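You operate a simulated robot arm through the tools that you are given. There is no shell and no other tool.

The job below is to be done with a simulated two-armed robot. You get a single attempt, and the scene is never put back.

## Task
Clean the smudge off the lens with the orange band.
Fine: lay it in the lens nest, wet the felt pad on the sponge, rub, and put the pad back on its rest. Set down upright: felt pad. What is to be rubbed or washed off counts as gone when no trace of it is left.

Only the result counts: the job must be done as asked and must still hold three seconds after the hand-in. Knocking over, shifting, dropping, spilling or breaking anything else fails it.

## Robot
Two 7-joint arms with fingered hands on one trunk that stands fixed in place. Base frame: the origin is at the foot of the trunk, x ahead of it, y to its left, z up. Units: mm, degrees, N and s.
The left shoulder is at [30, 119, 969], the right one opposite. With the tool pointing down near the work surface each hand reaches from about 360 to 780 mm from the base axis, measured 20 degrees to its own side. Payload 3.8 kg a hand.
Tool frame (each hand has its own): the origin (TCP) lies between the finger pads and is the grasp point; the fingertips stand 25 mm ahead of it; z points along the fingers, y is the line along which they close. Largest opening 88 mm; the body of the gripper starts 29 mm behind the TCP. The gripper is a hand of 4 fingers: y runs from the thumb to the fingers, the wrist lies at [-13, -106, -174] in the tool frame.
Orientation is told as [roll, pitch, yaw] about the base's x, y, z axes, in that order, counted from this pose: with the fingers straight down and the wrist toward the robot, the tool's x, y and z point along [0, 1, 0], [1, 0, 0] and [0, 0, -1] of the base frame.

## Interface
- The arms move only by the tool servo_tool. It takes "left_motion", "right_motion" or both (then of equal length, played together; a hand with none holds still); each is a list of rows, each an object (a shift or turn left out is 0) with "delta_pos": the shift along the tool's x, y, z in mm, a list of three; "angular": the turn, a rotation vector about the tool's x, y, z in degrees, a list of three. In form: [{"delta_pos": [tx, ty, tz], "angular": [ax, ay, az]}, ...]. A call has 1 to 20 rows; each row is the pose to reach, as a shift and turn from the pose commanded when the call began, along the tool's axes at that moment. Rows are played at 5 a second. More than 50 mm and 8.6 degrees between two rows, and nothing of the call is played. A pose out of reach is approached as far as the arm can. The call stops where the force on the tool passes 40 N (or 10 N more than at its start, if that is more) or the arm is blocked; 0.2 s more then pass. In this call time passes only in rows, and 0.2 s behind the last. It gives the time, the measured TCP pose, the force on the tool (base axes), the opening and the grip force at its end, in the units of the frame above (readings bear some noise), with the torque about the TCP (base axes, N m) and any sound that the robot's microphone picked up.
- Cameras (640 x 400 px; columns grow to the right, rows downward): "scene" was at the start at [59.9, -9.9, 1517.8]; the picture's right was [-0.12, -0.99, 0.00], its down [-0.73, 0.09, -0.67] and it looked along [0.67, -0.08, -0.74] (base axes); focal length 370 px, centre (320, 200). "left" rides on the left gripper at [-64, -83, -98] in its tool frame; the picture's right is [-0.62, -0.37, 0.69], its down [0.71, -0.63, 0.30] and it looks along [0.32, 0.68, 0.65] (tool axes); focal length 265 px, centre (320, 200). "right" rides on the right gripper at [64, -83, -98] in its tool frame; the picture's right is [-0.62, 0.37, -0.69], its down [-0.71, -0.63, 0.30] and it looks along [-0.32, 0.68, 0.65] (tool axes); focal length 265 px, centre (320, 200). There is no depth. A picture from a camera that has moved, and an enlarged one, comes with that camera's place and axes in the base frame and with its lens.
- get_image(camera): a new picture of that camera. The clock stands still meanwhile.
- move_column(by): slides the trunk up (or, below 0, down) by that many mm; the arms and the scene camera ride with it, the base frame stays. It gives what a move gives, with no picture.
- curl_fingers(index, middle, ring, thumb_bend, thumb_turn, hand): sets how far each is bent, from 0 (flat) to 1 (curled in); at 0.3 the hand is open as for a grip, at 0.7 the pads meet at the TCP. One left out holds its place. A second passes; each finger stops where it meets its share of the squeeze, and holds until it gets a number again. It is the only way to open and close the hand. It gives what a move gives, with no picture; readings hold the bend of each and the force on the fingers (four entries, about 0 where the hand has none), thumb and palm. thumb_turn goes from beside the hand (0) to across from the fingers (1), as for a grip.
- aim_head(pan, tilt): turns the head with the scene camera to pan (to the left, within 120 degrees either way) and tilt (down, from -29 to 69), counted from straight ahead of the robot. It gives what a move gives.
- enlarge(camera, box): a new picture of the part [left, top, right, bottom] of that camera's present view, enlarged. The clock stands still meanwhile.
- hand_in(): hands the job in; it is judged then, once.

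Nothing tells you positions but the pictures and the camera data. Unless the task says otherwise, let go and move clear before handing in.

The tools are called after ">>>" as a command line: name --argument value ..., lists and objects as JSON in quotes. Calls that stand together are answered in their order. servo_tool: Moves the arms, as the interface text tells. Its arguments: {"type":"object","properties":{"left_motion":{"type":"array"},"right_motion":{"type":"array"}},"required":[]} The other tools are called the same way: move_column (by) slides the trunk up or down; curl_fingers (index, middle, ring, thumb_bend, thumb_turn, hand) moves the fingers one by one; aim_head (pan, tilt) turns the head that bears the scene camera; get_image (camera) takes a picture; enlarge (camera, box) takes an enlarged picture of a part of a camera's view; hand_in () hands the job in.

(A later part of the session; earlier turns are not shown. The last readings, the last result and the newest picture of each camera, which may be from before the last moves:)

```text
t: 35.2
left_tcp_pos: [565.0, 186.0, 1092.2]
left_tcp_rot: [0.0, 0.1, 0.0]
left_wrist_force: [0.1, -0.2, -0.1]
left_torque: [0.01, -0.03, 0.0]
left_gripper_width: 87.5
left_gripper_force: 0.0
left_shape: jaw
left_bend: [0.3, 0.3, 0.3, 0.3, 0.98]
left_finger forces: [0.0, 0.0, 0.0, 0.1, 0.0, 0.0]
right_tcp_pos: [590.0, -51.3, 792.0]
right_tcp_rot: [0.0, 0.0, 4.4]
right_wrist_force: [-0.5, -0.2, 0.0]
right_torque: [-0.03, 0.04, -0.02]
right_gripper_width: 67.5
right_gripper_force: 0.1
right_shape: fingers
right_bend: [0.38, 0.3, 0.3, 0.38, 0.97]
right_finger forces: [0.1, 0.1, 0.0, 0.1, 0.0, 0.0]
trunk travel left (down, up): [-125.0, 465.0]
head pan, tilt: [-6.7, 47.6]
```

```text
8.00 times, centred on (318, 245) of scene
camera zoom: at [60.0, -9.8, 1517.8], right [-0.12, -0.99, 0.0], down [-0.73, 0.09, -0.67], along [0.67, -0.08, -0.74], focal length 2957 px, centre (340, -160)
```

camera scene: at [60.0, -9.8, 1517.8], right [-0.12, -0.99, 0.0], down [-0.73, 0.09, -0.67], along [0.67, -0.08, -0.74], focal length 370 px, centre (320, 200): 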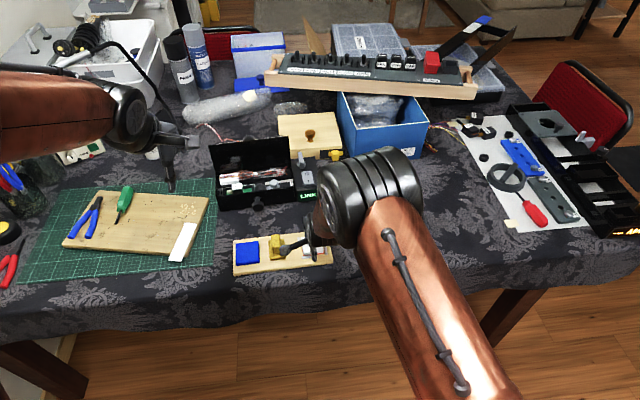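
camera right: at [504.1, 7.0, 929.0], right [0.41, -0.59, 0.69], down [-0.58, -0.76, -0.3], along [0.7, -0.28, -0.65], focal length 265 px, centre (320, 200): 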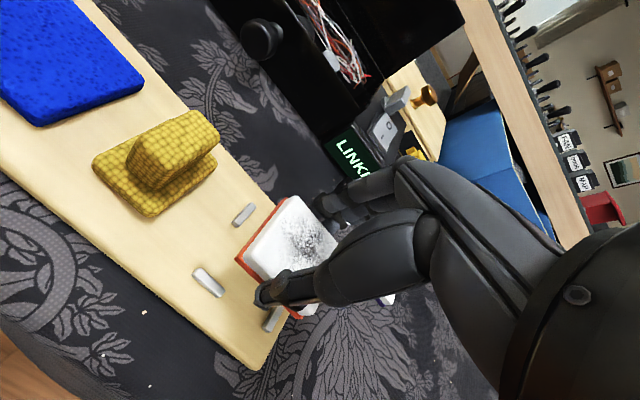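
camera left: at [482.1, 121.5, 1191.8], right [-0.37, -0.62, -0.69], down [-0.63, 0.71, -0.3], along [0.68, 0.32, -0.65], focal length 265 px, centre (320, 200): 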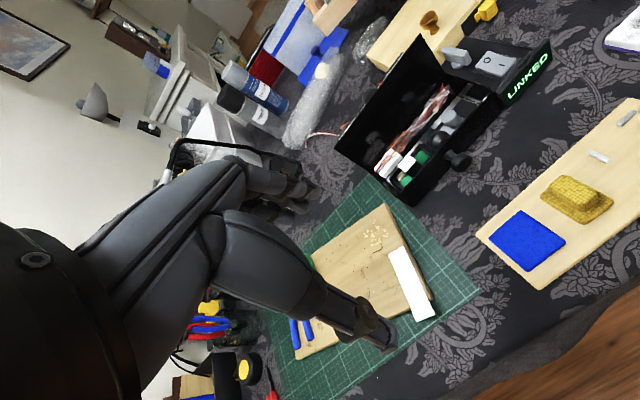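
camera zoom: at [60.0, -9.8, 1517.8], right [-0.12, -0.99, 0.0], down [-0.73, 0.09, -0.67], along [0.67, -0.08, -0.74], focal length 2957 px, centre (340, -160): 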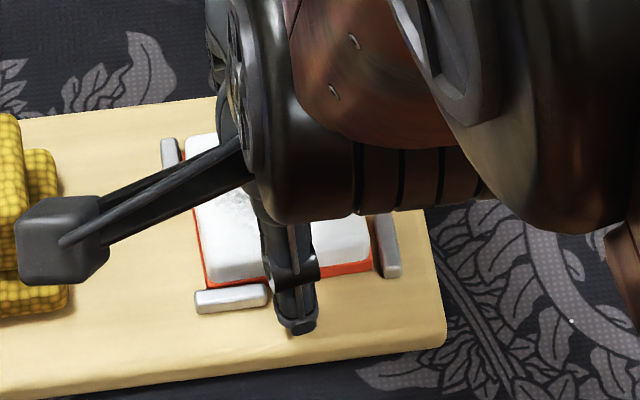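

The move was refused for a too-long step, so nothing moved. I'll lift with shorter steps.

>>> servo_tool --right_motion '[{"delta_pos": [0, 0, -4]}, {"delta_pos": [0, 0, -10]}, {"delta_pos": [0, 0, -18]}, {"delta_pos": [0, 0, -30]}, {"delta_pos": [0, 0, -48]}, {"delta_pos": [0, 0, -70]}, {"delta_pos": [-10, -4, -92]}, {"delta_pos": [-35, -12, -112]}, {"delta_pos": [-68, -24, -130]}, {"delta_pos": [-103, -42, -145]}, {"delta_pos": [-138, -60, -160]}, {"delta_pos": [-172, -80, -175]}, {"delta_pos": [-205, -100, -190]}, {"delta_pos": [-235, -120, -200]}, {"delta_pos": [-260, -138, -205]}, {"delta_pos": [-260, -138, -205]}]'

>>> get_image --camera "scene"

>>> enlarge --camera "scene" --box '[290, 220, 345, 270]'

>>> enlarge --camera "scene" --box '[225, 225, 300, 280]'

```text
t: 38.6
left_tcp_pos: [564.9, 186.2, 1092.7]
left_tcp_rot: [0.0, 0.0, 0.0]
left_wrist_force: [-0.3, -0.4, -0.3]
left_torque: [-0.01, -0.01, 0.0]
left_gripper_width: 87.5
left_gripper_force: 0.0
left_shape: jaw
left_bend: [0.3, 0.3, 0.3, 0.3, 0.98]
left_finger forces: [0.0, 0.1, 0.0, 0.0, 0.0, 0.0]
right_tcp_pos: [472.5, -322.0, 997.1]
right_tcp_rot: [-0.1, 0.0, 4.5]
right_wrist_force: [0.3, 0.3, 0.2]
right_torque: [-0.02, 0.02, 0.0]
right_gripper_width: 67.5
right_gripper_force: 0.0
right_shape: fingers
right_bend: [0.38, 0.3, 0.3, 0.38, 0.97]
right_finger forces: [0.0, 0.0, 0.0, 0.1, 0.1, 0.0]
trunk travel left (down, up): [-125.0, 465.0]
head pan, tilt: [-6.7, 47.6]
```

```text
taken
camera scene: at [60.3, -9.4, 1517.8], right [-0.12, -0.99, 0.0], down [-0.73, 0.09, -0.67], along [0.67, -0.08, -0.74], focal length 370 px, centre (320, 200)
```

scene: 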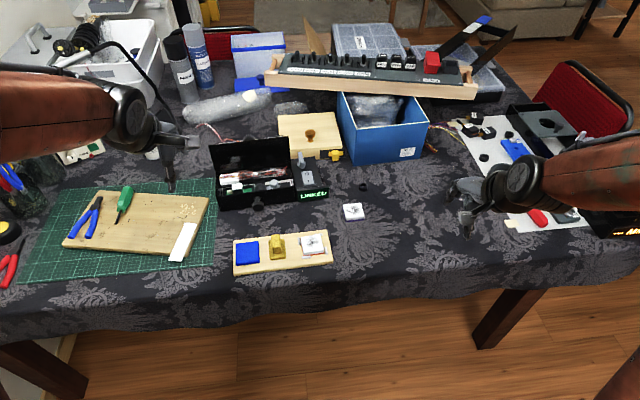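

```text
8.00 times, centred on (318, 245) of scene
camera zoom: at [60.3, -9.4, 1517.8], right [-0.12, -0.99, 0.0], down [-0.73, 0.09, -0.67], along [0.67, -0.08, -0.74], focal length 2957 px, centre (340, -160)
```

zoom: 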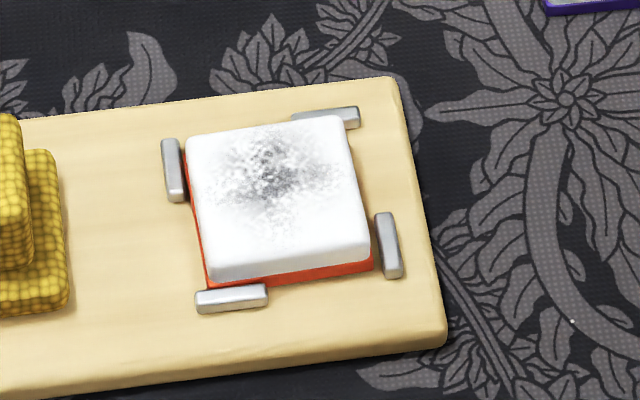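

```text
7.27 times, centred on (262, 252) of scene
camera zoom: at [60.3, -9.4, 1517.8], right [-0.12, -0.99, 0.0], down [-0.73, 0.09, -0.67], along [0.67, -0.08, -0.74], focal length 2688 px, centre (738, -182)
```

zoom: 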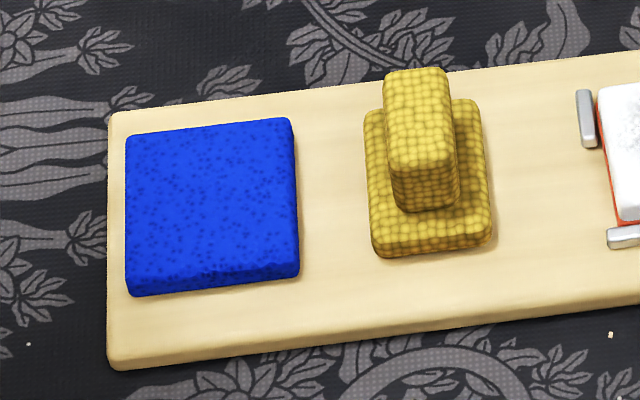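

The lens sits flat and square in the nest, smudge up. Next comes the felt pad: its handle is about 18 mm wide (y 25.5–43.5), 36 mm long (x 576–612), top near z = 796. I'll bring the left hand over it, turned -90° so it closes across the handle.

>>> servo_tool --left_motion '[{"delta_pos": [-8, 2, 10], "angular": [0, 0, 8]}, {"delta_pos": [-20, 4, 25], "angular": [0, 0, 16]}, {"delta_pos": [-35, 6, 45], "angular": [0, 0, 24]}, {"delta_pos": [-50, 9, 65], "angular": [0, 0, 32]}, {"delta_pos": [-65, 12, 85], "angular": [0, 0, 40]}, {"delta_pos": [-80, 15, 105], "angular": [0, 0, 48]}, {"delta_pos": [-95, 18, 125], "angular": [0, 0, 56]}, {"delta_pos": [-110, 20, 145], "angular": [0, 0, 64]}, {"delta_pos": [-125, 22, 165], "angular": [0, 0, 72]}, {"delta_pos": [-138, 24, 185], "angular": [0, 0, 80]}, {"delta_pos": [-147, 26, 200], "angular": [0, 0, 87]}, {"delta_pos": [-151, 27, 205], "angular": [0, 0, 90]}, {"delta_pos": [-151, 27, 205], "angular": [0, 0, 90]}]'

>>> get_image --camera "left"

>>> get_image --camera "scene"

```text
t: 41.4
left_tcp_pos: [591.5, 34.7, 889.9]
left_tcp_rot: [0.0, 0.1, -90.2]
left_wrist_force: [0.2, 0.1, -0.7]
left_torque: [-0.03, -0.05, 0.02]
left_gripper_width: 87.6
left_gripper_force: 0.0
left_shape: jaw
left_bend: [0.3, 0.3, 0.3, 0.3, 0.98]
left_finger forces: [0.0, 0.0, 0.1, 0.1, 0.0, 0.0]
right_tcp_pos: [473.1, -321.3, 996.0]
right_tcp_rot: [0.0, -0.1, 4.5]
right_wrist_force: [-0.1, -0.4, -0.2]
right_torque: [0.04, -0.01, 0.02]
right_gripper_width: 67.3
right_gripper_force: 0.0
right_shape: fingers
right_bend: [0.38, 0.3, 0.3, 0.38, 0.97]
right_finger forces: [0.2, 0.0, 0.1, 0.0, 0.0, 0.1]
trunk travel left (down, up): [-125.0, 465.0]
head pan, tilt: [-6.7, 47.6]
```

```text
taken
camera left: at [528.7, 118.2, 987.7], right [-0.62, 0.37, -0.69], down [0.72, 0.63, -0.3], along [0.32, -0.68, -0.65], focal length 265 px, centre (320, 200)
```

left: 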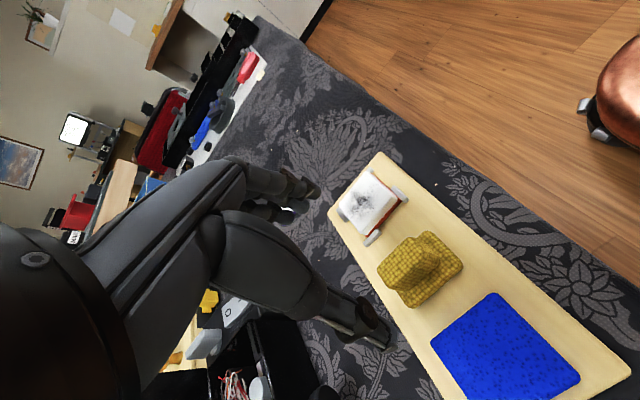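

```text
taken
camera scene: at [60.0, -9.9, 1517.8], right [-0.12, -0.99, 0.0], down [-0.73, 0.09, -0.67], along [0.67, -0.08, -0.74], focal length 370 px, centre (320, 200)
```

scene: 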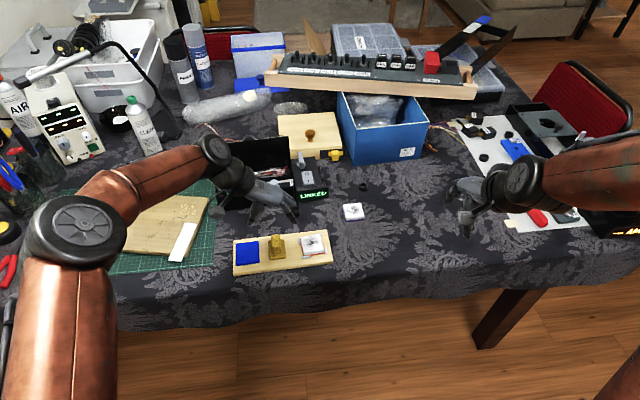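

The left hand is right above the pad, thumb side toward the sponge. I'll zoom in with the hand camera to refine the handle's position.

>>> enlarge --camera "left" --box '[320, 180, 520, 360]'

>>> enlarge --camera "scene" --box '[225, 180, 325, 280]'

```text
2.22 times, centred on (420, 270) of left
camera zoom: at [528.7, 118.2, 987.7], right [-0.62, 0.37, -0.69], down [0.72, 0.63, -0.3], along [0.32, -0.68, -0.65], focal length 590 px, centre (98, 44)
```

zoom: 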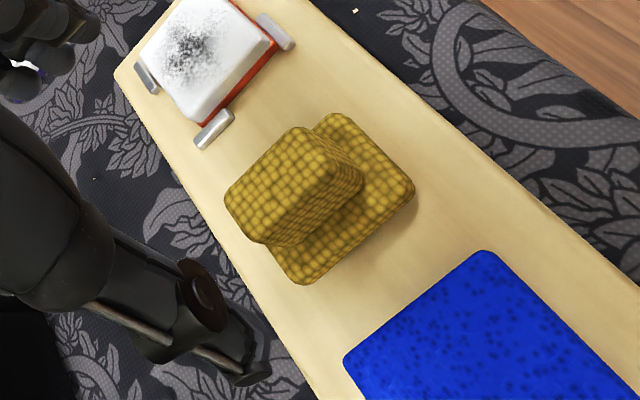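

```text
4.00 times, centred on (275, 230) of scene
camera zoom: at [60.0, -9.9, 1517.8], right [-0.12, -0.99, 0.0], down [-0.73, 0.09, -0.67], along [0.67, -0.08, -0.74], focal length 1479 px, centre (500, 80)
```

zoom: 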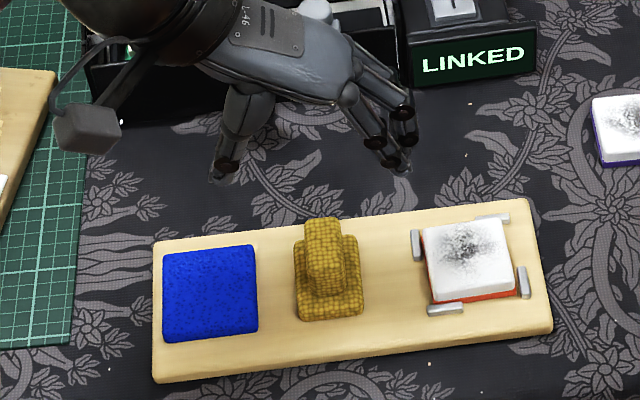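

Combining both cameras, the handle centre is about (589.5, 34.3) with its top near z = 801. I'll shift a few millimetres so index, middle and thumb centre on it, and go down to just above it.

>>> servo_tool --left_motion '[{"delta_pos": [-3, 0.5, 12]}, {"delta_pos": [-5, 0.5, 24]}, {"delta_pos": [-5, 0.5, 36]}, {"delta_pos": [-5, 0.5, 48]}, {"delta_pos": [-5, 0.5, 58]}, {"delta_pos": [-5, 0.5, 58]}]'

>>> enlarge --camera "left" --box '[240, 140, 500, 360]'

>>> enlarge --camera "scene" --box '[235, 200, 315, 280]'

```text
t: 42.8
left_tcp_pos: [586.4, 33.7, 830.1]
left_tcp_rot: [-0.1, -0.1, -90.1]
left_wrist_force: [1.2, -0.1, -0.5]
left_torque: [0.0, 0.01, 0.01]
left_gripper_width: 87.4
left_gripper_force: 0.1
left_shape: jaw
left_bend: [0.3, 0.3, 0.3, 0.3, 0.98]
left_finger forces: [0.1, 0.1, 0.0, 0.0, 0.0, 0.0]
right_tcp_pos: [472.6, -322.5, 996.1]
right_tcp_rot: [0.0, 0.1, 4.5]
right_wrist_force: [0.0, 0.7, 0.0]
right_torque: [0.0, 0.0, 0.01]
right_gripper_width: 67.3
right_gripper_force: 0.1
right_shape: fingers
right_bend: [0.38, 0.3, 0.3, 0.38, 0.97]
right_finger forces: [0.1, 0.1, 0.0, 0.1, 0.0, 0.0]
trunk travel left (down, up): [-125.0, 465.0]
head pan, tilt: [-6.7, 47.6]
```

```text
1.82 times, centred on (370, 250) of left
camera zoom: at [522.9, 116.9, 928.9], right [-0.62, 0.37, -0.69], down [0.71, 0.63, -0.3], along [0.32, -0.68, -0.65], focal length 483 px, centre (229, 109)
```

zoom: 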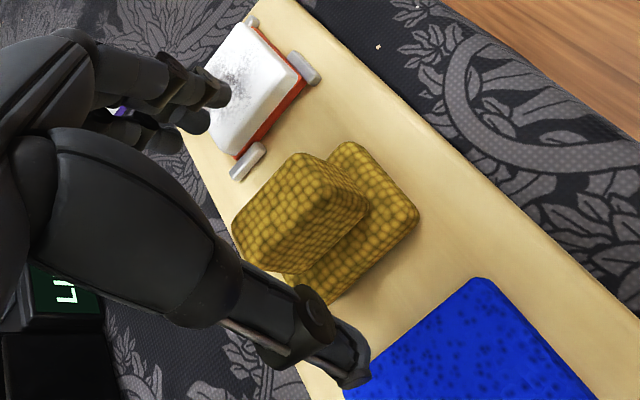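

```text
5.00 times, centred on (275, 240) of scene
camera zoom: at [59.9, -9.9, 1517.8], right [-0.12, -0.99, 0.0], down [-0.73, 0.09, -0.67], along [0.67, -0.08, -0.74], focal length 1848 px, centre (545, 0)
```

zoom: 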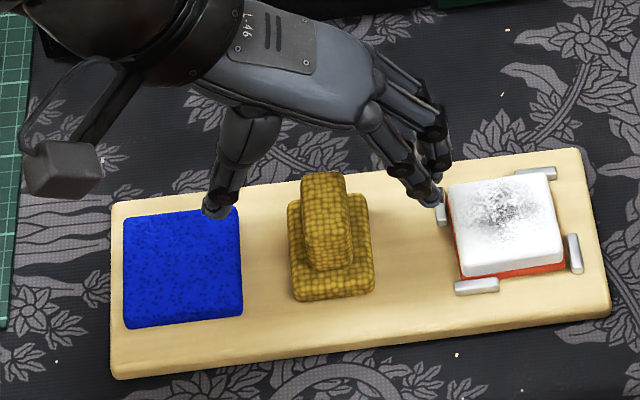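

The thumb hangs over the sponge corner and the fingers near the nest's left bar, so I'll half-close before going down. I'll also shift 3 mm away from the robot to centre on the handle.

>>> servo_tool --left_motion '[{"delta_pos": [1.5, 0, 0]}, {"delta_pos": [3, 0, 0]}, {"delta_pos": [3, 0, 0]}]'

>>> curl_fingers --hand "left" --index 0.46 --middle 0.46 --ring 0.44 --thumb_bend 0.46

>>> enlarge --camera "left" --box '[240, 140, 500, 360]'

>>> enlarge --camera "scene" --box '[235, 200, 315, 280]'

```text
t: 43.6
left_tcp_pos: [590.3, 34.2, 829.6]
left_tcp_rot: [0.0, 0.0, -89.9]
left_wrist_force: [0.7, -0.1, 0.0]
left_torque: [-0.03, -0.02, -0.02]
left_gripper_width: 87.7
left_gripper_force: 0.0
left_shape: jaw
left_bend: [0.3, 0.3, 0.3, 0.3, 0.98]
left_finger forces: [0.0, 0.0, 0.0, 0.0, 0.0, 0.1]
right_tcp_pos: [473.5, -321.0, 996.5]
right_tcp_rot: [0.1, 0.0, 4.5]
right_wrist_force: [-0.7, 0.6, 0.4]
right_torque: [0.0, 0.02, 0.03]
right_gripper_width: 67.3
right_gripper_force: 0.1
right_shape: fingers
right_bend: [0.38, 0.3, 0.3, 0.38, 0.97]
right_finger forces: [0.0, 0.0, 0.1, 0.0, 0.0, 0.0]
trunk travel left (down, up): [-125.0, 465.0]
head pan, tilt: [-6.7, 47.6]
```

```text
t: 44.6
left_tcp_pos: [588.8, 33.1, 830.6]
left_tcp_rot: [0.0, 0.0, -90.0]
left_wrist_force: [0.0, 0.4, -0.7]
left_torque: [0.0, 0.02, 0.02]
left_gripper_width: 50.9
left_gripper_force: 0.0
left_shape: fingers
left_bend: [0.46, 0.46, 0.44, 0.46, 0.98]
left_finger forces: [0.0, 0.0, 0.0, 0.0, 0.0, 0.1]
right_tcp_pos: [473.2, -321.8, 995.0]
right_tcp_rot: [0.0, -0.1, 4.6]
right_wrist_force: [0.1, -1.0, 0.3]
right_torque: [0.03, -0.01, 0.01]
right_gripper_width: 67.5
right_gripper_force: 0.2
right_shape: fingers
right_bend: [0.38, 0.3, 0.3, 0.38, 0.97]
right_finger forces: [0.0, 0.0, 0.1, 0.1, 0.0, 0.1]
trunk travel left (down, up): [-125.0, 465.0]
head pan, tilt: [-6.7, 47.6]
```

```text
1.82 times, centred on (370, 250) of left
camera zoom: at [526.1, 117.5, 929.1], right [-0.62, 0.37, -0.69], down [0.71, 0.63, -0.3], along [0.32, -0.68, -0.65], focal length 483 px, centre (229, 109)
```

zoom: 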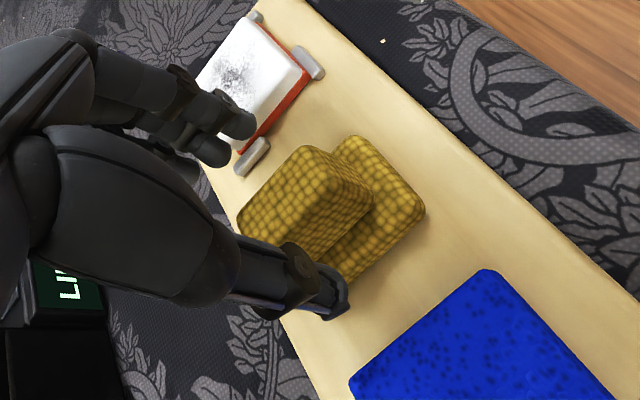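

```text
5.00 times, centred on (275, 240) of scene
camera zoom: at [60.0, -9.9, 1517.8], right [-0.12, -0.99, 0.0], down [-0.73, 0.09, -0.67], along [0.67, -0.08, -0.74], focal length 1848 px, centre (545, 0)
```

zoom: 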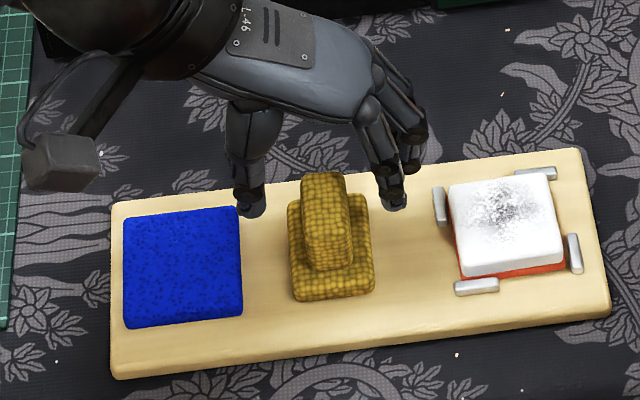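

Thumb and index straddle the handle evenly. I'll go down 25 mm in steps and check.

>>> servo_tool --left_motion '[{"delta_pos": [0, 0, 5]}, {"delta_pos": [0, 0, 10]}, {"delta_pos": [0, 0, 15]}, {"delta_pos": [0, 0, 20]}, {"delta_pos": [0, 0, 24]}, {"delta_pos": [0, 0, 24]}]'

>>> enlarge --camera "left" --box '[240, 140, 440, 320]'

>>> enlarge --camera "scene" --box '[245, 215, 305, 275]'

```text
t: 46.0
left_tcp_pos: [589.7, 34.1, 807.0]
left_tcp_rot: [0.0, 0.0, -89.9]
left_wrist_force: [-0.1, -1.0, -0.7]
left_torque: [0.0, 0.03, -0.01]
left_gripper_width: 50.7
left_gripper_force: 0.0
left_shape: fingers
left_bend: [0.46, 0.46, 0.44, 0.46, 0.98]
left_finger forces: [0.1, 0.0, 0.0, 0.1, 0.0, 0.0]
right_tcp_pos: [473.9, -322.2, 996.7]
right_tcp_rot: [0.0, 0.0, 4.5]
right_wrist_force: [-0.2, -0.5, 1.1]
right_torque: [-0.02, 0.01, 0.01]
right_gripper_width: 67.5
right_gripper_force: 0.0
right_shape: fingers
right_bend: [0.38, 0.3, 0.3, 0.38, 0.97]
right_finger forces: [0.1, 0.1, 0.0, 0.1, 0.1, 0.0]
trunk travel left (down, up): [-125.0, 465.0]
head pan, tilt: [-6.7, 47.6]
```

```text
2.22 times, centred on (340, 230) of left
camera zoom: at [526.0, 117.4, 905.1], right [-0.62, 0.37, -0.69], down [0.71, 0.63, -0.3], along [0.32, -0.68, -0.65], focal length 590 px, centre (276, 133)
```

zoom: 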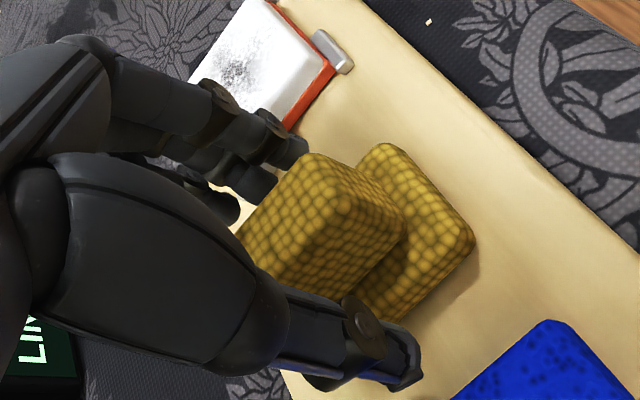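

```text
6.67 times, centred on (275, 245) of scene
camera zoom: at [60.0, -9.9, 1517.8], right [-0.12, -0.99, 0.0], down [-0.73, 0.09, -0.67], along [0.67, -0.08, -0.74], focal length 2464 px, centre (620, -100)
```

zoom: 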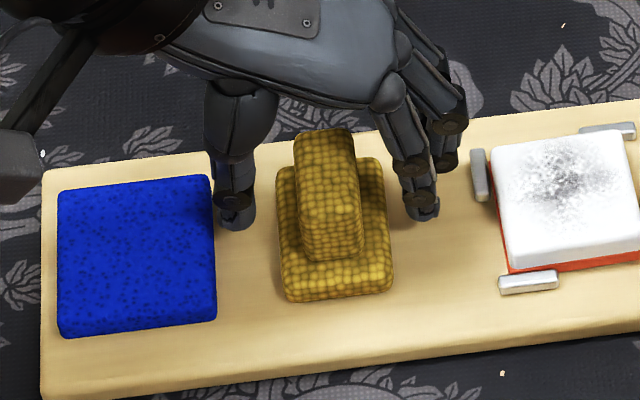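

The fingertips straddle the handle above the base with no contact. Closing thumb, index and middle step by step.

>>> curl_fingers --hand "left" --index 0.56 --middle 0.56 --ring 0.5 --thumb_bend 0.56

>>> enlarge --camera "left" --box '[240, 140, 440, 320]'

>>> enlarge --camera "scene" --box '[245, 215, 305, 275]'

```text
t: 47.0
left_tcp_pos: [589.4, 33.5, 806.5]
left_tcp_rot: [0.1, 0.1, -90.0]
left_wrist_force: [0.4, 0.0, -0.3]
left_torque: [0.01, -0.01, 0.01]
left_gripper_width: 28.9
left_gripper_force: 0.1
left_shape: fingers
left_bend: [0.56, 0.56, 0.5, 0.56, 0.98]
left_finger forces: [0.0, 0.0, 0.1, 0.0, 0.0, 0.1]
right_tcp_pos: [473.2, -320.5, 996.2]
right_tcp_rot: [-0.1, -0.1, 4.5]
right_wrist_force: [1.5, 0.7, 1.5]
right_torque: [-0.01, 0.0, 0.01]
right_gripper_width: 67.4
right_gripper_force: 0.0
right_shape: fingers
right_bend: [0.38, 0.3, 0.3, 0.38, 0.97]
right_finger forces: [0.0, 0.0, 0.1, 0.0, 0.0, 0.0]
trunk travel left (down, up): [-125.0, 465.0]
head pan, tilt: [-6.7, 47.6]
```

```text
2.22 times, centred on (340, 230) of left
camera zoom: at [526.0, 117.4, 905.2], right [-0.62, 0.37, -0.69], down [0.71, 0.63, -0.3], along [0.32, -0.68, -0.65], focal length 590 px, centre (276, 133)
```

zoom: 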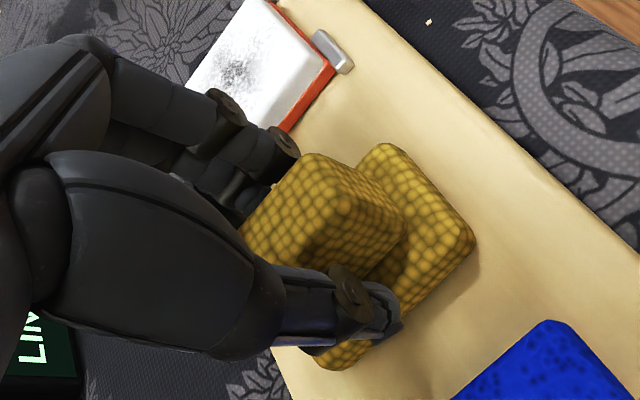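

```text
6.67 times, centred on (275, 245) of scene
camera zoom: at [60.0, -9.9, 1517.8], right [-0.12, -0.99, 0.0], down [-0.73, 0.09, -0.67], along [0.67, -0.08, -0.74], focal length 2464 px, centre (620, -100)
```

zoom: 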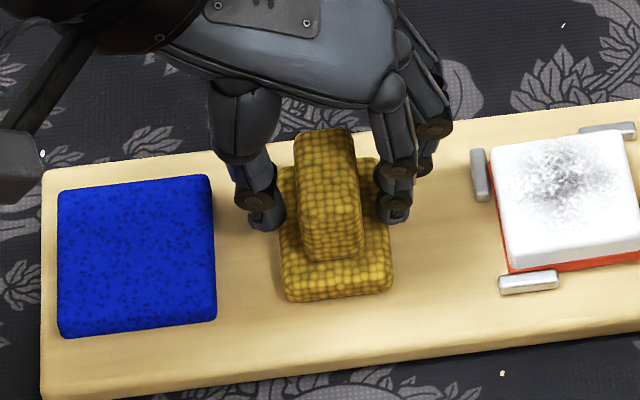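

The fingers close evenly on both sides of the handle. Closing on.

>>> curl_fingers --hand "left" --index 0.61 --middle 0.61 --thumb_bend 0.61

>>> curl_fingers --hand "left" --index 0.64 --middle 0.64 --thumb_bend 0.64

>>> enlarge --camera "left" --box '[240, 140, 440, 320]'

>>> enlarge --camera "scene" --box '[245, 215, 305, 275]'

```text
t: 48.0
left_tcp_pos: [589.9, 34.2, 805.4]
left_tcp_rot: [0.0, 0.0, -90.0]
left_wrist_force: [-0.7, 0.8, 0.3]
left_torque: [0.01, 0.0, -0.03]
left_gripper_width: 18.8
left_gripper_force: 0.5
left_shape: fingers
left_bend: [0.6, 0.61, 0.5, 0.6, 0.98]
left_finger forces: [0.2, 0.1, 0.1, 0.0, 0.2, 0.0]
right_tcp_pos: [472.8, -321.4, 996.0]
right_tcp_rot: [0.1, -0.1, 4.5]
right_wrist_force: [-0.4, -0.1, 0.1]
right_torque: [0.0, -0.01, -0.02]
right_gripper_width: 67.3
right_gripper_force: 0.1
right_shape: fingers
right_bend: [0.38, 0.3, 0.3, 0.38, 0.97]
right_finger forces: [0.0, 0.1, 0.0, 0.1, 0.0, 0.0]
trunk travel left (down, up): [-125.0, 465.0]
head pan, tilt: [-6.7, 47.6]
```

```text
t: 49.0
left_tcp_pos: [589.0, 33.8, 806.8]
left_tcp_rot: [0.0, 0.0, -89.9]
left_wrist_force: [-0.4, 0.3, 0.3]
left_torque: [-0.02, 0.0, -0.01]
left_gripper_width: 17.1
left_gripper_force: 2.0
left_shape: fingers
left_bend: [0.62, 0.63, 0.5, 0.61, 0.97]
left_finger forces: [1.1, 0.8, 0.0, 0.0, 2.1, 0.0]
right_tcp_pos: [471.9, -321.7, 996.0]
right_tcp_rot: [0.1, 0.0, 4.5]
right_wrist_force: [-0.1, 0.3, 0.1]
right_torque: [0.01, 0.0, 0.03]
right_gripper_width: 67.4
right_gripper_force: 0.0
right_shape: fingers
right_bend: [0.38, 0.3, 0.3, 0.38, 0.97]
right_finger forces: [0.1, 0.0, 0.0, 0.0, 0.0, 0.0]
trunk travel left (down, up): [-125.0, 465.0]
head pan, tilt: [-6.7, 47.6]
```

```text
2.22 times, centred on (340, 230) of left
camera zoom: at [526.0, 117.4, 905.2], right [-0.62, 0.37, -0.69], down [0.71, 0.63, -0.3], along [0.32, -0.68, -0.65], focal length 590 px, centre (276, 133)
```

zoom: 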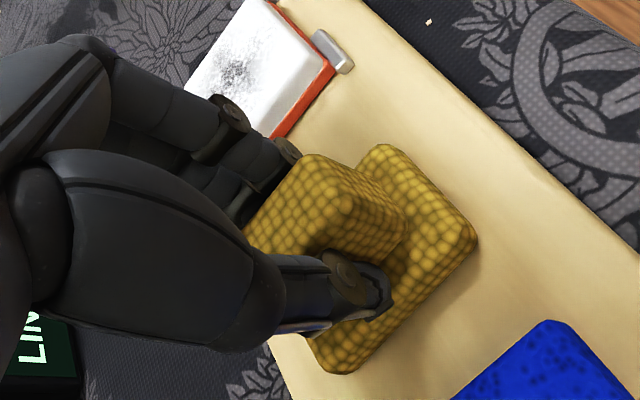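

```text
6.67 times, centred on (275, 245) of scene
camera zoom: at [60.0, -9.9, 1517.8], right [-0.12, -0.99, 0.0], down [-0.73, 0.09, -0.67], along [0.67, -0.08, -0.74], focal length 2464 px, centre (620, -100)
```

zoom: 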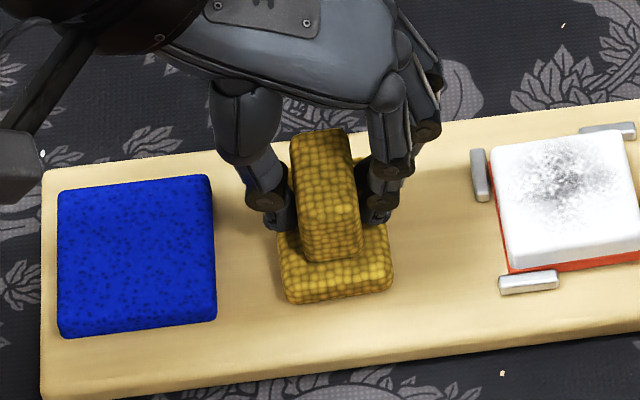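

The handle is held with 2 N, centred. I'll squeeze more firmly for the pressing work.

>>> curl_fingers --hand "left" --index 0.74 --middle 0.74 --thumb_bend 0.74

>>> enlarge --camera "left" --box '[240, 140, 440, 320]'

>>> enlarge --camera "scene" --box '[245, 215, 305, 275]'

```text
t: 50.0
left_tcp_pos: [589.7, 34.1, 807.2]
left_tcp_rot: [-0.1, 0.0, -90.0]
left_wrist_force: [-0.8, -0.2, -0.2]
left_torque: [0.03, -0.01, 0.0]
left_gripper_width: 14.8
left_gripper_force: 13.3
left_shape: fingers
left_bend: [0.72, 0.72, 0.5, 0.62, 0.95]
left_finger forces: [8.6, 4.7, 0.1, 0.1, 13.4, 0.0]
right_tcp_pos: [473.1, -320.7, 996.3]
right_tcp_rot: [0.0, 0.1, 4.5]
right_wrist_force: [-0.5, -0.2, -0.2]
right_torque: [0.03, -0.03, -0.01]
right_gripper_width: 67.5
right_gripper_force: 0.0
right_shape: fingers
right_bend: [0.38, 0.3, 0.3, 0.38, 0.97]
right_finger forces: [0.0, 0.1, 0.0, 0.0, 0.1, 0.0]
trunk travel left (down, up): [-125.0, 465.0]
head pan, tilt: [-6.7, 47.6]
```

```text
2.22 times, centred on (340, 230) of left
camera zoom: at [526.0, 117.4, 905.2], right [-0.62, 0.37, -0.69], down [0.71, 0.63, -0.3], along [0.32, -0.68, -0.65], focal length 590 px, centre (276, 133)
```

zoom: 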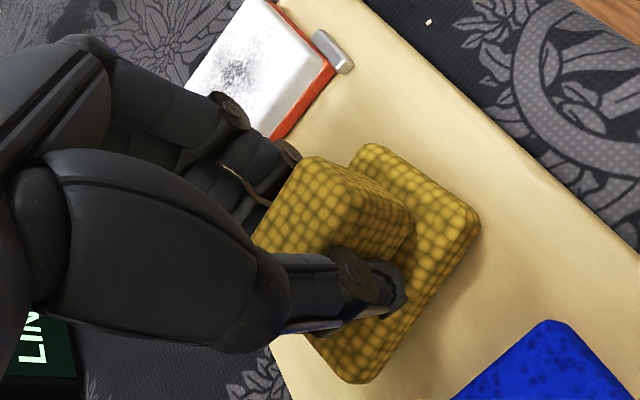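

```text
6.67 times, centred on (275, 245) of scene
camera zoom: at [60.0, -9.9, 1517.8], right [-0.12, -0.99, 0.0], down [-0.73, 0.09, -0.67], along [0.67, -0.08, -0.74], focal length 2464 px, centre (620, -100)
```

zoom: 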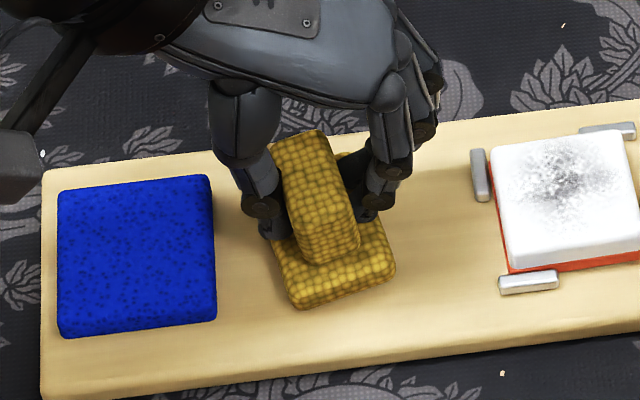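

The firm squeeze (13 N) turned the pad about 7° in the grip; it stays flat and I can undo the turn with the wrist. I'll lift it and look at its rest underneath.

>>> servo_tool --left_motion '[{"delta_pos": [0, 0, -3]}, {"delta_pos": [0, 0, -8]}, {"delta_pos": [0, 0, -15]}, {"delta_pos": [0, 0, -25]}, {"delta_pos": [0, 0, -35]}, {"delta_pos": [0, 0, -35]}]'

>>> enlarge --camera "left" --box '[240, 140, 440, 320]'

>>> enlarge --camera "scene" --box '[225, 195, 325, 280]'

```text
t: 51.4
left_tcp_pos: [589.1, 35.3, 841.2]
left_tcp_rot: [0.1, 0.0, -90.0]
left_wrist_force: [-0.1, -0.2, -1.0]
left_torque: [-0.04, 0.0, 0.02]
left_gripper_width: 14.8
left_gripper_force: 13.2
left_shape: fingers
left_bend: [0.72, 0.72, 0.5, 0.62, 0.95]
left_finger forces: [8.6, 4.9, 0.0, 0.0, 13.4, 0.1]
right_tcp_pos: [473.1, -321.3, 996.4]
right_tcp_rot: [0.0, 0.0, 4.5]
right_wrist_force: [0.5, -0.6, -1.0]
right_torque: [0.0, -0.01, 0.01]
right_gripper_width: 67.4
right_gripper_force: 0.0
right_shape: fingers
right_bend: [0.38, 0.3, 0.3, 0.38, 0.97]
right_finger forces: [0.0, 0.0, 0.1, 0.0, 0.0, 0.0]
trunk travel left (down, up): [-125.0, 465.0]
head pan, tilt: [-6.7, 47.6]
```

```text
2.22 times, centred on (340, 230) of left
camera zoom: at [525.8, 118.8, 939.6], right [-0.62, 0.37, -0.69], down [0.71, 0.63, -0.3], along [0.32, -0.68, -0.65], focal length 590 px, centre (276, 133)
```

zoom: 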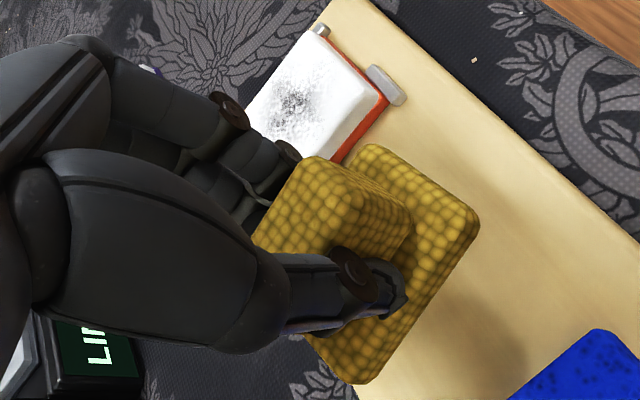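

```text
4.71 times, centred on (275, 238) of scene
camera zoom: at [60.1, -9.9, 1517.8], right [-0.12, -0.99, 0.0], down [-0.73, 0.09, -0.67], along [0.67, -0.08, -0.74], focal length 1740 px, centre (532, 24)
```

zoom: 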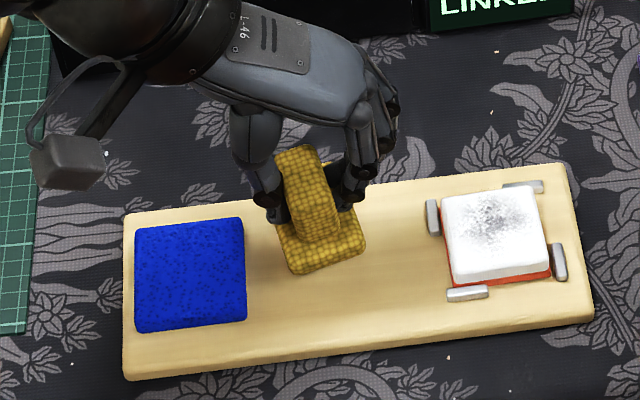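

The pad hangs flat but turned about +14° in the grip. I'll turn the wrist by -14° to square it and carry it over the sponge, centred near (583, 104).

>>> servo_tool --left_motion '[{"delta_pos": [-1, -8, 0], "angular": [0, 0, 3]}, {"delta_pos": [-3, -20, 0], "angular": [0, 0, 6]}, {"delta_pos": [-4, -35, 0], "angular": [0, 0, 9]}, {"delta_pos": [-6, -50, 0], "angular": [0, 0, 12]}, {"delta_pos": [-8, -63, 0], "angular": [0, 0, 14]}, {"delta_pos": [-8, -70, 0], "angular": [0, 0, 14]}, {"delta_pos": [-8, -70, 0], "angular": [0, 0, 14]}]'

>>> enlarge --camera "left" --box '[240, 140, 440, 320]'

>>> enlarge --camera "scene" --box '[225, 195, 325, 280]'

```text
t: 53.0
left_tcp_pos: [580.5, 103.8, 841.4]
left_tcp_rot: [0.0, 0.0, -104.0]
left_wrist_force: [-0.2, 0.0, -0.3]
left_torque: [0.0, -0.01, -0.06]
left_gripper_width: 14.8
left_gripper_force: 12.9
left_shape: fingers
left_bend: [0.72, 0.72, 0.5, 0.62, 0.95]
left_finger forces: [8.6, 4.8, 0.0, 0.1, 13.5, 0.0]
right_tcp_pos: [472.9, -321.3, 995.7]
right_tcp_rot: [0.1, 0.1, 4.5]
right_wrist_force: [0.3, -0.5, -0.4]
right_torque: [0.01, 0.01, 0.0]
right_gripper_width: 67.4
right_gripper_force: 0.0
right_shape: fingers
right_bend: [0.38, 0.3, 0.3, 0.38, 0.97]
right_finger forces: [0.1, 0.0, 0.0, 0.0, 0.0, 0.0]
trunk travel left (down, up): [-125.0, 465.0]
head pan, tilt: [-6.7, 47.6]
```

```text
2.22 times, centred on (340, 230) of left
camera zoom: at [539.8, 201.5, 940.3], right [-0.51, 0.51, -0.69], down [0.85, 0.44, -0.3], along [0.15, -0.74, -0.65], focal length 590 px, centre (276, 133)
```

zoom: 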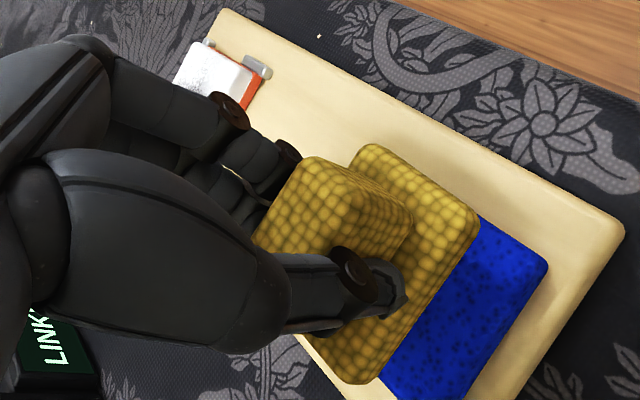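

```text
4.71 times, centred on (275, 238) of scene
camera zoom: at [60.1, -10.0, 1517.8], right [-0.12, -0.99, 0.0], down [-0.73, 0.09, -0.67], along [0.67, -0.08, -0.74], focal length 1740 px, centre (532, 24)
```

zoom: 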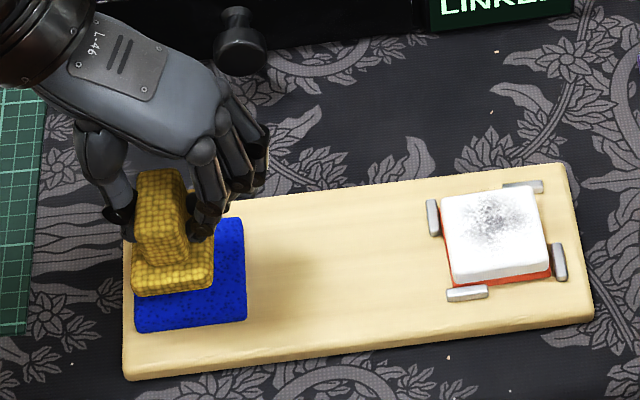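

The pad is square to the board now but sits about 6 mm toward the thumb in the grip (pad centre about (582, 110)). I'll shift it onto the sponge centre and lower until I feel contact.

>>> servo_tool --left_motion '[{"delta_pos": [1.2, 2.5, 4]}, {"delta_pos": [2.3, 5.1, 9]}, {"delta_pos": [2.3, 5.1, 14]}, {"delta_pos": [2.3, 5.1, 18]}, {"delta_pos": [2.3, 5.1, 18]}]'

>>> enlarge --camera "scene" --box '[225, 205, 305, 280]'

```text
t: 54.2
left_tcp_pos: [581.9, 98.7, 823.1]
left_tcp_rot: [0.0, 0.0, -104.0]
left_wrist_force: [-0.4, 0.7, -0.6]
left_torque: [0.0, 0.01, -0.01]
left_gripper_width: 14.7
left_gripper_force: 13.1
left_shape: fingers
left_bend: [0.72, 0.72, 0.5, 0.62, 0.95]
left_finger forces: [8.6, 4.7, 0.0, 0.0, 13.4, 0.1]
right_tcp_pos: [473.8, -320.3, 996.4]
right_tcp_rot: [0.0, 0.0, 4.5]
right_wrist_force: [0.8, 0.2, 0.0]
right_torque: [-0.01, 0.01, 0.02]
right_gripper_width: 67.4
right_gripper_force: 0.1
right_shape: fingers
right_bend: [0.38, 0.3, 0.3, 0.38, 0.97]
right_finger forces: [0.0, 0.1, 0.0, 0.1, 0.0, 0.0]
trunk travel left (down, up): [-125.0, 465.0]
head pan, tilt: [-6.7, 47.6]
```

```text
5.33 times, centred on (265, 242) of scene
camera zoom: at [60.0, -9.9, 1517.8], right [-0.12, -0.99, 0.0], down [-0.73, 0.09, -0.67], along [0.67, -0.08, -0.74], focal length 1972 px, centre (613, -27)
```

zoom: 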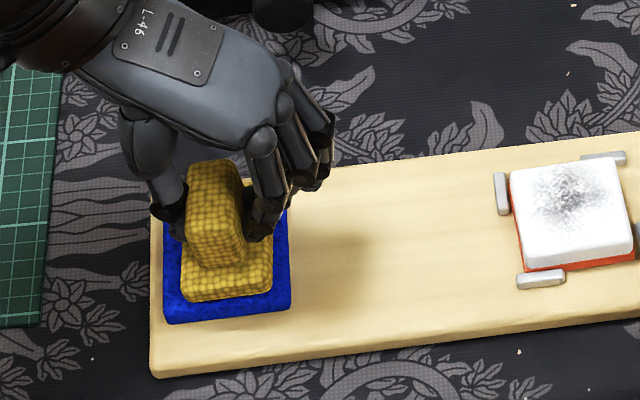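

The pad is centred over the sponge a few millimetres up. Lowering gently until contact.

>>> servo_tool --left_motion '[{"delta_pos": [0, 0, 1.5]}, {"delta_pos": [0, 0, 3]}, {"delta_pos": [0, 0, 4.5]}, {"delta_pos": [0, 0, 4.5]}]'

>>> servo_tool --left_motion '[{"delta_pos": [0, 0, 1]}, {"delta_pos": [0, 0, 2]}, {"delta_pos": [0, 0, 2]}]'

```text
t: 55.2
left_tcp_pos: [582.7, 98.7, 817.6]
left_tcp_rot: [0.0, 0.0, -104.0]
left_wrist_force: [0.4, -0.1, 1.1]
left_torque: [-0.03, -0.01, 0.01]
left_gripper_width: 14.7
left_gripper_force: 13.3
left_shape: fingers
left_bend: [0.72, 0.72, 0.5, 0.62, 0.95]
left_finger forces: [8.5, 4.8, 0.0, 0.0, 13.3, 0.0]
right_tcp_pos: [473.1, -321.1, 995.3]
right_tcp_rot: [0.0, 0.0, 4.5]
right_wrist_force: [-0.3, -0.1, 0.1]
right_torque: [0.01, -0.01, 0.02]
right_gripper_width: 67.4
right_gripper_force: 0.1
right_shape: fingers
right_bend: [0.38, 0.3, 0.3, 0.38, 0.97]
right_finger forces: [0.1, 0.0, 0.0, 0.0, 0.0, 0.0]
trunk travel left (down, up): [-125.0, 465.0]
head pan, tilt: [-6.7, 47.6]
```

```text
t: 56.0
left_tcp_pos: [582.6, 97.3, 818.0]
left_tcp_rot: [0.0, 0.0, -103.9]
left_wrist_force: [1.3, 0.7, 4.6]
left_torque: [0.12, 0.01, 0.01]
left_gripper_width: 14.4
left_gripper_force: 13.1
left_shape: fingers
left_bend: [0.72, 0.72, 0.5, 0.62, 0.95]
left_finger forces: [9.0, 4.8, 0.1, 0.0, 13.0, 0.0]
right_tcp_pos: [473.6, -320.0, 996.4]
right_tcp_rot: [0.1, -0.1, 4.5]
right_wrist_force: [-0.3, 0.0, 0.0]
right_torque: [0.0, 0.0, 0.06]
right_gripper_width: 67.3
right_gripper_force: 0.1
right_shape: fingers
right_bend: [0.38, 0.3, 0.3, 0.38, 0.97]
right_finger forces: [0.0, 0.1, 0.0, 0.1, 0.0, 0.0]
trunk travel left (down, up): [-125.0, 465.0]
head pan, tilt: [-6.7, 47.6]
```

Contact with the sponge at 4.6 N. I'll press a bit more, hold for about a second and look.

>>> servo_tool --left_motion '[{"delta_pos": [0, 0, 0.8]}, {"delta_pos": [0, 0, 1.5]}, {"delta_pos": [0, 0, 1.5]}, {"delta_pos": [0, 0, 1.5]}, {"delta_pos": [0, 0, 1.5]}, {"delta_pos": [0, 0, 1.5]}]'

>>> enlarge --camera "scene" --box '[225, 205, 305, 280]'

>>> enlarge --camera "left" --box '[240, 140, 440, 320]'

```text
t: 57.4
left_tcp_pos: [581.8, 98.0, 815.1]
left_tcp_rot: [0.0, 0.0, -104.0]
left_wrist_force: [2.5, -3.2, 8.3]
left_torque: [0.1, -0.02, -0.06]
left_gripper_width: 14.3
left_gripper_force: 14.8
left_shape: fingers
left_bend: [0.72, 0.72, 0.5, 0.62, 0.95]
left_finger forces: [9.9, 6.3, 0.0, 0.0, 12.5, 0.0]
right_tcp_pos: [472.3, -321.9, 997.3]
right_tcp_rot: [0.0, 0.0, 4.5]
right_wrist_force: [-0.2, 0.6, 0.4]
right_torque: [0.0, -0.01, 0.02]
right_gripper_width: 67.5
right_gripper_force: 0.0
right_shape: fingers
right_bend: [0.38, 0.3, 0.3, 0.38, 0.97]
right_finger forces: [0.1, 0.0, 0.0, 0.0, 0.0, 0.0]
trunk travel left (down, up): [-125.0, 465.0]
head pan, tilt: [-6.7, 47.6]
```

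```text
5.33 times, centred on (265, 242) of scene
camera zoom: at [59.3, -10.6, 1517.9], right [-0.12, -0.99, 0.0], down [-0.73, 0.09, -0.67], along [0.67, -0.08, -0.74], focal length 1972 px, centre (613, -27)
```

zoom: 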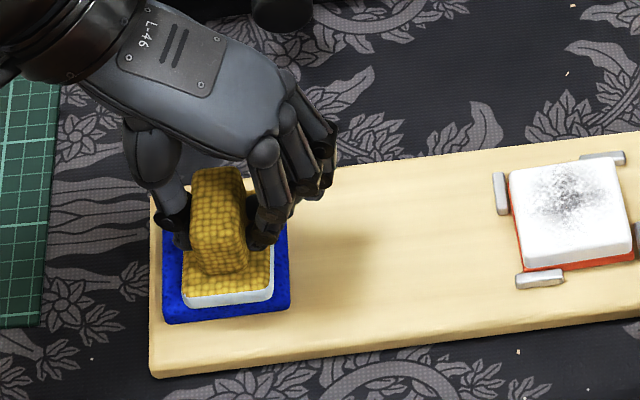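

```text
2.22 times, centred on (340, 230) of left
camera zoom: at [541.0, 194.6, 914.7], right [-0.51, 0.51, -0.69], down [0.85, 0.44, -0.3], along [0.15, -0.74, -0.65], focal length 590 px, centre (276, 133)
```

zoom: 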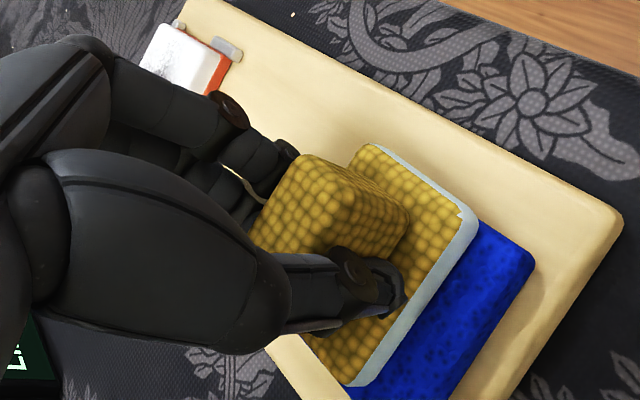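

The pad's felt turned pale blue-white, so it has taken up water. I'll lift it and carry it over to the lens, centred near (588, -53).

>>> servo_tool --left_motion '[{"delta_pos": [0, 0, -3]}, {"delta_pos": [0, 0, -10]}, {"delta_pos": [0, 0, -20]}, {"delta_pos": [0, 0, -30]}, {"delta_pos": [5, 15, -32]}, {"delta_pos": [12, 40, -32]}, {"delta_pos": [20, 68, -32]}, {"delta_pos": [28, 96, -32]}, {"delta_pos": [35, 122, -32]}, {"delta_pos": [41, 142, -32]}, {"delta_pos": [43, 150, -32]}, {"delta_pos": [43, 150, -32]}]'

>>> enlarge --camera "scene" --box '[225, 195, 345, 280]'

>>> get_image --camera "left"

```text
t: 60.0
left_tcp_pos: [587.3, -57.9, 847.4]
left_tcp_rot: [0.0, 0.0, -104.1]
left_wrist_force: [-0.2, -0.8, 0.1]
left_torque: [0.0, -0.01, -0.03]
left_gripper_width: 14.6
left_gripper_force: 13.6
left_shape: fingers
left_bend: [0.72, 0.72, 0.5, 0.62, 0.95]
left_finger forces: [8.6, 4.9, 0.0, 0.0, 13.4, 0.0]
right_tcp_pos: [472.9, -321.4, 996.6]
right_tcp_rot: [0.0, 0.0, 4.5]
right_wrist_force: [0.3, -0.1, -0.5]
right_torque: [-0.03, 0.01, 0.03]
right_gripper_width: 67.1
right_gripper_force: 0.0
right_shape: fingers
right_bend: [0.38, 0.3, 0.3, 0.38, 0.97]
right_finger forces: [0.1, 0.0, 0.0, 0.1, 0.0, 0.0]
trunk travel left (down, up): [-125.0, 465.0]
head pan, tilt: [-6.7, 47.6]
```

```text
4.71 times, centred on (285, 238) of scene
camera zoom: at [60.1, -10.0, 1517.8], right [-0.12, -0.99, 0.0], down [-0.73, 0.09, -0.67], along [0.67, -0.08, -0.74], focal length 1740 px, centre (485, 24)
```

zoom: 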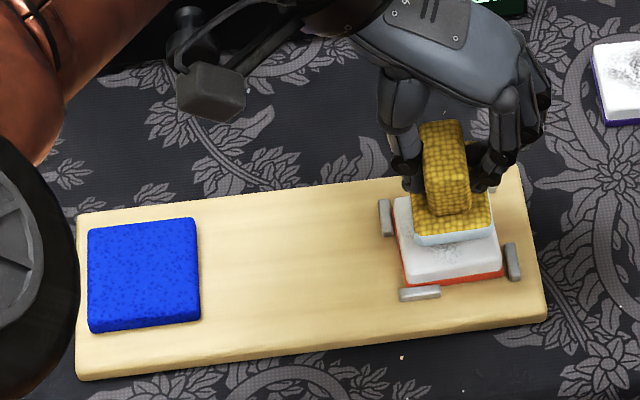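

```text
taken
camera left: at [546.7, 39.0, 945.7], right [-0.51, 0.51, -0.69], down [0.85, 0.44, -0.3], along [0.15, -0.74, -0.65], focal length 265 px, centre (320, 200)
```

left: 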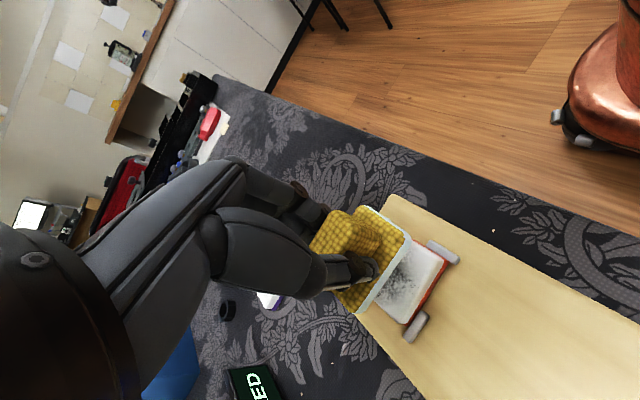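

The wet pad is above the lens. Lowering toward the lens top.

>>> servo_tool --left_motion '[{"delta_pos": [0, 0, 6]}, {"delta_pos": [0, 0, 12]}, {"delta_pos": [0, 0, 18]}, {"delta_pos": [0, 0, 23]}, {"delta_pos": [0, 0, 23]}]'

>>> enlarge --camera "scene" --box '[280, 210, 345, 275]'

```text
t: 61.2
left_tcp_pos: [586.6, -57.4, 824.2]
left_tcp_rot: [0.0, 0.0, -104.0]
left_wrist_force: [0.6, -0.3, -1.1]
left_torque: [-0.01, -0.03, 0.03]
left_gripper_width: 14.6
left_gripper_force: 13.1
left_shape: fingers
left_bend: [0.72, 0.72, 0.5, 0.62, 0.95]
left_finger forces: [8.7, 4.8, 0.0, 0.0, 13.4, 0.1]
right_tcp_pos: [473.1, -321.0, 996.5]
right_tcp_rot: [0.1, -0.1, 4.5]
right_wrist_force: [0.7, 0.2, 1.0]
right_torque: [0.02, 0.0, 0.01]
right_gripper_width: 67.3
right_gripper_force: 0.2
right_shape: fingers
right_bend: [0.38, 0.3, 0.3, 0.38, 0.97]
right_finger forces: [0.1, 0.0, 0.0, 0.0, 0.0, 0.0]
trunk travel left (down, up): [-125.0, 465.0]
head pan, tilt: [-6.7, 47.6]
```

```text
6.15 times, centred on (312, 242) of scene
camera zoom: at [60.0, -10.0, 1517.8], right [-0.12, -0.99, 0.0], down [-0.73, 0.09, -0.67], along [0.67, -0.08, -0.74], focal length 2275 px, centre (366, -62)
```

zoom: 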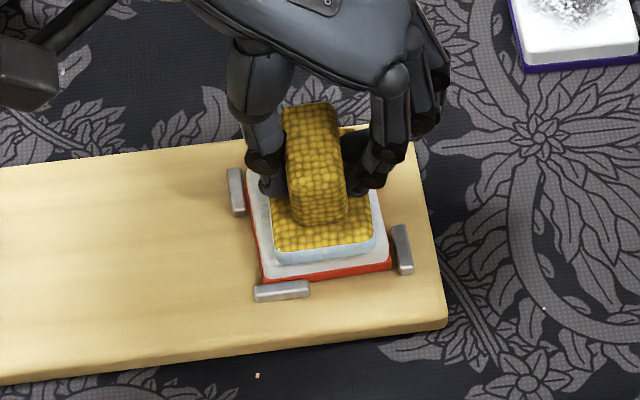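

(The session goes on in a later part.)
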